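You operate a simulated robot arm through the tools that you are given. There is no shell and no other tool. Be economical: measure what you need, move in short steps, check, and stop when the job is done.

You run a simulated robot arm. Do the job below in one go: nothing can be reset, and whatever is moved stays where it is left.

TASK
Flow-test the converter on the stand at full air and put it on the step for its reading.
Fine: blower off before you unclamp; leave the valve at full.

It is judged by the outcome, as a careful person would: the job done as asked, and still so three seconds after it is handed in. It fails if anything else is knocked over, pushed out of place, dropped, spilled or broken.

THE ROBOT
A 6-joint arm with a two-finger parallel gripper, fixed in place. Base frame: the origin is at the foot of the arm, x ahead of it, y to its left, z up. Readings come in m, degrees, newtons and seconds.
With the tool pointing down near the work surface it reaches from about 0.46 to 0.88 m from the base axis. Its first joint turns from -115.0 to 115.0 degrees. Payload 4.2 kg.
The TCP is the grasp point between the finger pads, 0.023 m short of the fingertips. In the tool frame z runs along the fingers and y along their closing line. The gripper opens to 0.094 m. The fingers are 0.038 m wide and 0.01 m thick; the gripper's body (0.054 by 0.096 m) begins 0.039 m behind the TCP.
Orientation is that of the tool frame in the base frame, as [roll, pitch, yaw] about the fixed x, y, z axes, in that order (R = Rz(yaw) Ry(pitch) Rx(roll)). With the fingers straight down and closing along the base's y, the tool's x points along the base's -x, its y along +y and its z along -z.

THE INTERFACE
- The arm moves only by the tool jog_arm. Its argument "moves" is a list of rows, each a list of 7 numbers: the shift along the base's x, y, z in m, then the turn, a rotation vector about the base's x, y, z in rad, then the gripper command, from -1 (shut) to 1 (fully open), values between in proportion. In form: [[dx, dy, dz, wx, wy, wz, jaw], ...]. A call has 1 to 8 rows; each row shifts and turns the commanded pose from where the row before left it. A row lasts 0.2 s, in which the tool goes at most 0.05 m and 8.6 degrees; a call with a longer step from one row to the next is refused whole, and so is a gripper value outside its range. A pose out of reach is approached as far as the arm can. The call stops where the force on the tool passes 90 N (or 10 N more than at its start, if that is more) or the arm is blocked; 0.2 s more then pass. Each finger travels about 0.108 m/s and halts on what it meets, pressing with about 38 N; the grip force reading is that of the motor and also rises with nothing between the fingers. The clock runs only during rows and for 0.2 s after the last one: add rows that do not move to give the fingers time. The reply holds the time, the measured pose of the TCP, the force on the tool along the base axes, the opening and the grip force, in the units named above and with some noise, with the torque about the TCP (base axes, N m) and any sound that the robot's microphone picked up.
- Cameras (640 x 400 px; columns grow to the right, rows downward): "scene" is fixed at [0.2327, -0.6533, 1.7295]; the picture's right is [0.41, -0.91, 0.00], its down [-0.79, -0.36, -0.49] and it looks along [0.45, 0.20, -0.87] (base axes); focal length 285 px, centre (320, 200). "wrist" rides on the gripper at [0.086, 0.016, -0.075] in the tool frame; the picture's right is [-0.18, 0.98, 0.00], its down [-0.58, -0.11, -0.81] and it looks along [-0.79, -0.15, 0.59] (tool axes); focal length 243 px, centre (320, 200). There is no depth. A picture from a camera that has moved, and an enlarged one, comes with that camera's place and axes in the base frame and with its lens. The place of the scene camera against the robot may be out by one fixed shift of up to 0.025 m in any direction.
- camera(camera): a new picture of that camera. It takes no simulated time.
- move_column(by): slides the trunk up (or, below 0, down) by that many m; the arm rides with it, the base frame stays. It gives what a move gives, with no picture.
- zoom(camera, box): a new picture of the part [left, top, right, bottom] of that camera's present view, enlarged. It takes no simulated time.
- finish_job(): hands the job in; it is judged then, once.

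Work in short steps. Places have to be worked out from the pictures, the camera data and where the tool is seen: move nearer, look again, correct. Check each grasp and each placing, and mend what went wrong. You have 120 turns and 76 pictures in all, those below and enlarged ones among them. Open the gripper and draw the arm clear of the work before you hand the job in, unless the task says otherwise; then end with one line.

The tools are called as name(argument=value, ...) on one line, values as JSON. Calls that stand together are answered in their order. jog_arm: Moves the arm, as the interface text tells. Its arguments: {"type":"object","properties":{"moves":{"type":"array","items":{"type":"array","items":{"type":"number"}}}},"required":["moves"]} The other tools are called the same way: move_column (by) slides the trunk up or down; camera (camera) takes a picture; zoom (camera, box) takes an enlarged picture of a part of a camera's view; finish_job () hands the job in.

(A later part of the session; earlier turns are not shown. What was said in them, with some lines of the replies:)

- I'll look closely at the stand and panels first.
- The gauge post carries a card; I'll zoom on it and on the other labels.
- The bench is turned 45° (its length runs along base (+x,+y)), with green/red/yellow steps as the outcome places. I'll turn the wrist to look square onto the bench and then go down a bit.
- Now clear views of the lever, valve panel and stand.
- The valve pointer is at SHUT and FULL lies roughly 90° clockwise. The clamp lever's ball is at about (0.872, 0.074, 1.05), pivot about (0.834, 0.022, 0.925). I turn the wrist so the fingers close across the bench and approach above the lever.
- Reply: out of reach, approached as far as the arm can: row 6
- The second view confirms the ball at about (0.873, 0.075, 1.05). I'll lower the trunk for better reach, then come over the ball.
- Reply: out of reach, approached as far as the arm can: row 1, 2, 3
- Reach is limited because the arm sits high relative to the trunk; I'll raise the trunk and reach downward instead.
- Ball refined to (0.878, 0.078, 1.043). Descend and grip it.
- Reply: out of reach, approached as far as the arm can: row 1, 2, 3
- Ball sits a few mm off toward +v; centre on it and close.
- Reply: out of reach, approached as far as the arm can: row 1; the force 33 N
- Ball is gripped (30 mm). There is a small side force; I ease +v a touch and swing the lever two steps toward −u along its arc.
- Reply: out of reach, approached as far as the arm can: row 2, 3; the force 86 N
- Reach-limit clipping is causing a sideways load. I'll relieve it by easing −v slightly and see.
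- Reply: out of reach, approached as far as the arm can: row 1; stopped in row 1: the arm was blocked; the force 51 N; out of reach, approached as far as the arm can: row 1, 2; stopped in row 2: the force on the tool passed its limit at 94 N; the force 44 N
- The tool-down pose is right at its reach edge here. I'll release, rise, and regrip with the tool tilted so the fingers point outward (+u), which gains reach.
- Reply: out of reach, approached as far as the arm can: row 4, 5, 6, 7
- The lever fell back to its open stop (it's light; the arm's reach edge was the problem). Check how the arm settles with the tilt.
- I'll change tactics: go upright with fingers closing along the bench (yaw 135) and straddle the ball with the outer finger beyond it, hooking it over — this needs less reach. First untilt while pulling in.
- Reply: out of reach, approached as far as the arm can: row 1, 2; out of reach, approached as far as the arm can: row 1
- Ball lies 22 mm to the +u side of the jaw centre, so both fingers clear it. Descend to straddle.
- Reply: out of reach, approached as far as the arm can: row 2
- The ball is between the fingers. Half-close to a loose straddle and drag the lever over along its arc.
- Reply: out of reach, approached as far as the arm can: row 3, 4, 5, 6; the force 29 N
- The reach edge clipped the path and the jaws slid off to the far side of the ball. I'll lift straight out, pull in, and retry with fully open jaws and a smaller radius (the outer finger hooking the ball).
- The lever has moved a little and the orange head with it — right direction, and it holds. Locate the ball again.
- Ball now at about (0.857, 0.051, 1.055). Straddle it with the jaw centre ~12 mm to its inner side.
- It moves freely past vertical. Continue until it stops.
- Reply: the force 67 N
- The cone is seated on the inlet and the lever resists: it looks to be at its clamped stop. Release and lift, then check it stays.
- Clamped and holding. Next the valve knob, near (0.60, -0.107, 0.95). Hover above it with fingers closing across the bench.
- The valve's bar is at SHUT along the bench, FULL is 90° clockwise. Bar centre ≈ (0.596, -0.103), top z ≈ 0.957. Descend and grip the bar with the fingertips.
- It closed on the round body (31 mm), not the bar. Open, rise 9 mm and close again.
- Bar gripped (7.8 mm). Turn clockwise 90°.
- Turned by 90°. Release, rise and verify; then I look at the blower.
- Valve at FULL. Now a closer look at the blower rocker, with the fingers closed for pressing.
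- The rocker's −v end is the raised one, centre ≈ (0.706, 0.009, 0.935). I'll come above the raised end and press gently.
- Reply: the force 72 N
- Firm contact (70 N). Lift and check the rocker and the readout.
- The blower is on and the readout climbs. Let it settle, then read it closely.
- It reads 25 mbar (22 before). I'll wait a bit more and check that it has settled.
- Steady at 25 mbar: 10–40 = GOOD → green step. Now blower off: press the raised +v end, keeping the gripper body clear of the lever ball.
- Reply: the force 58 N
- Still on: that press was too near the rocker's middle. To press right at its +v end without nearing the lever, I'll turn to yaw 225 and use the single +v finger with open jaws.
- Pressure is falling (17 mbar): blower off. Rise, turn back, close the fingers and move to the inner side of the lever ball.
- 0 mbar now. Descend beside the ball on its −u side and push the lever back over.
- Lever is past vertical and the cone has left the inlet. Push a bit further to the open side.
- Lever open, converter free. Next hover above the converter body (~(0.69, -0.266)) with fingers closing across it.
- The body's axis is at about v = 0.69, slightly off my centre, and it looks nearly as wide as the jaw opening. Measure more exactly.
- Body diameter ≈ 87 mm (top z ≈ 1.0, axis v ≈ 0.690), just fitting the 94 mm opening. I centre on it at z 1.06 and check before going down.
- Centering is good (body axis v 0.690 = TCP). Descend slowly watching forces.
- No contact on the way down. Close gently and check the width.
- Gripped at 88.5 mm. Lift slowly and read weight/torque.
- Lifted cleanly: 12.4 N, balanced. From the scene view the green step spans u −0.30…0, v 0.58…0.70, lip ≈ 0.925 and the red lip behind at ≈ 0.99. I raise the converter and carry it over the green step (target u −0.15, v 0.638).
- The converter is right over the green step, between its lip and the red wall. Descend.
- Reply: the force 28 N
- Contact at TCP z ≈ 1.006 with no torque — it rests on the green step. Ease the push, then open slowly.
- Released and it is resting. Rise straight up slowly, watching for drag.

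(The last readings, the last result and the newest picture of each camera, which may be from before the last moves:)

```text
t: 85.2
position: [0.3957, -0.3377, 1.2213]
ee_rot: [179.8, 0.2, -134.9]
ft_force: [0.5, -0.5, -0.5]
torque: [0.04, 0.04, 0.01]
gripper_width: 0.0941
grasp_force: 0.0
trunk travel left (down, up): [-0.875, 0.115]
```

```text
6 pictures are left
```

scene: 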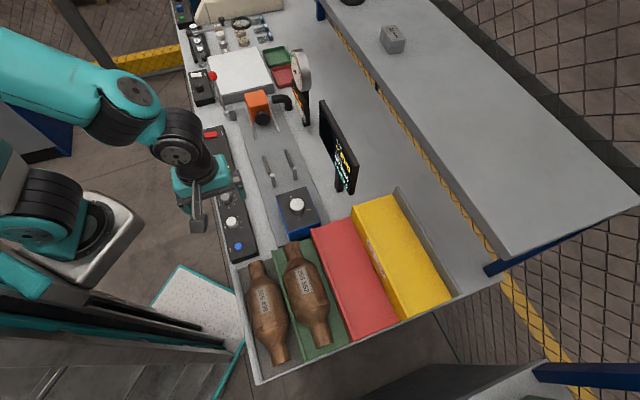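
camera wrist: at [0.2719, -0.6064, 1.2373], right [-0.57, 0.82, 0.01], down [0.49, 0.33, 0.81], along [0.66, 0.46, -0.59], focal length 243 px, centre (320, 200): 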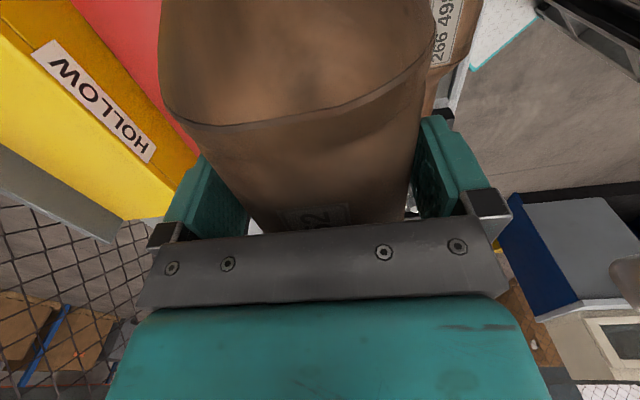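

Converter sits on the green step. Final close check of it and of the valve/blower.

zoom(camera="scene", box=[235, 235, 365, 375])

zoom(camera="scene", box=[195, 60, 325, 190])

```text
2.86 times, centred on (300, 305) of scene
camera zoom: at [0.2327, -0.6533, 1.7295], right [0.41, -0.91, 0.0], down [-0.79, -0.36, -0.49], along [0.45, 0.2, -0.87], focal length 813 px, centre (377, -100)
```

zoom: 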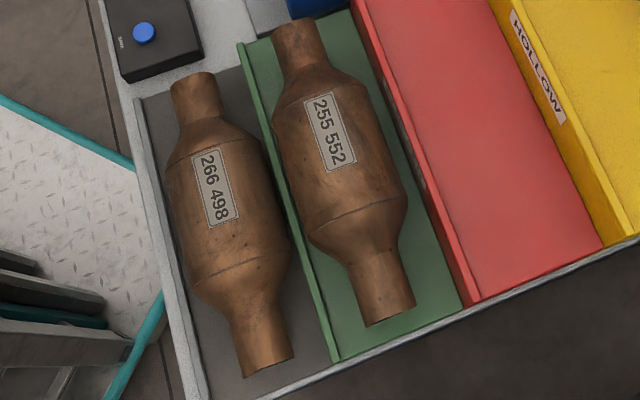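

```text
3.08 times, centred on (260, 125) of scene
camera zoom: at [0.2327, -0.6533, 1.7295], right [0.41, -0.91, 0.0], down [-0.79, -0.36, -0.49], along [0.45, 0.2, -0.87], focal length 876 px, centre (505, 431)
```

zoom: 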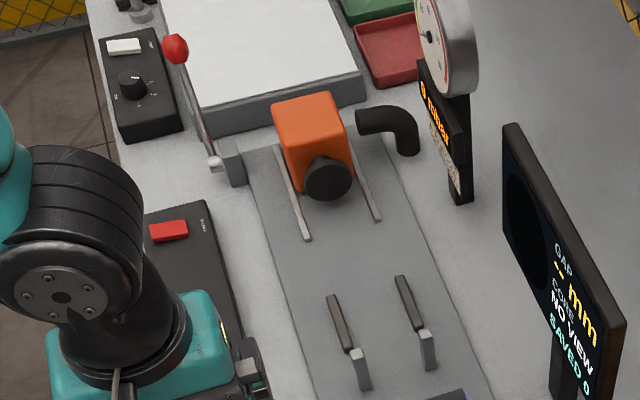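

The converter rests stably on the green step, with the blower off, gauge at 0, clamp open and the valve left at FULL. The arm is clear, so I hand in.

finish_job()

```text
The job is handed in.
```

The converter (255 552) read a steady 25 mbar at full air, which is GOOD (10 to 40), so it is on the green step; I turned the blower off before unclamping and left the valve at FULL.
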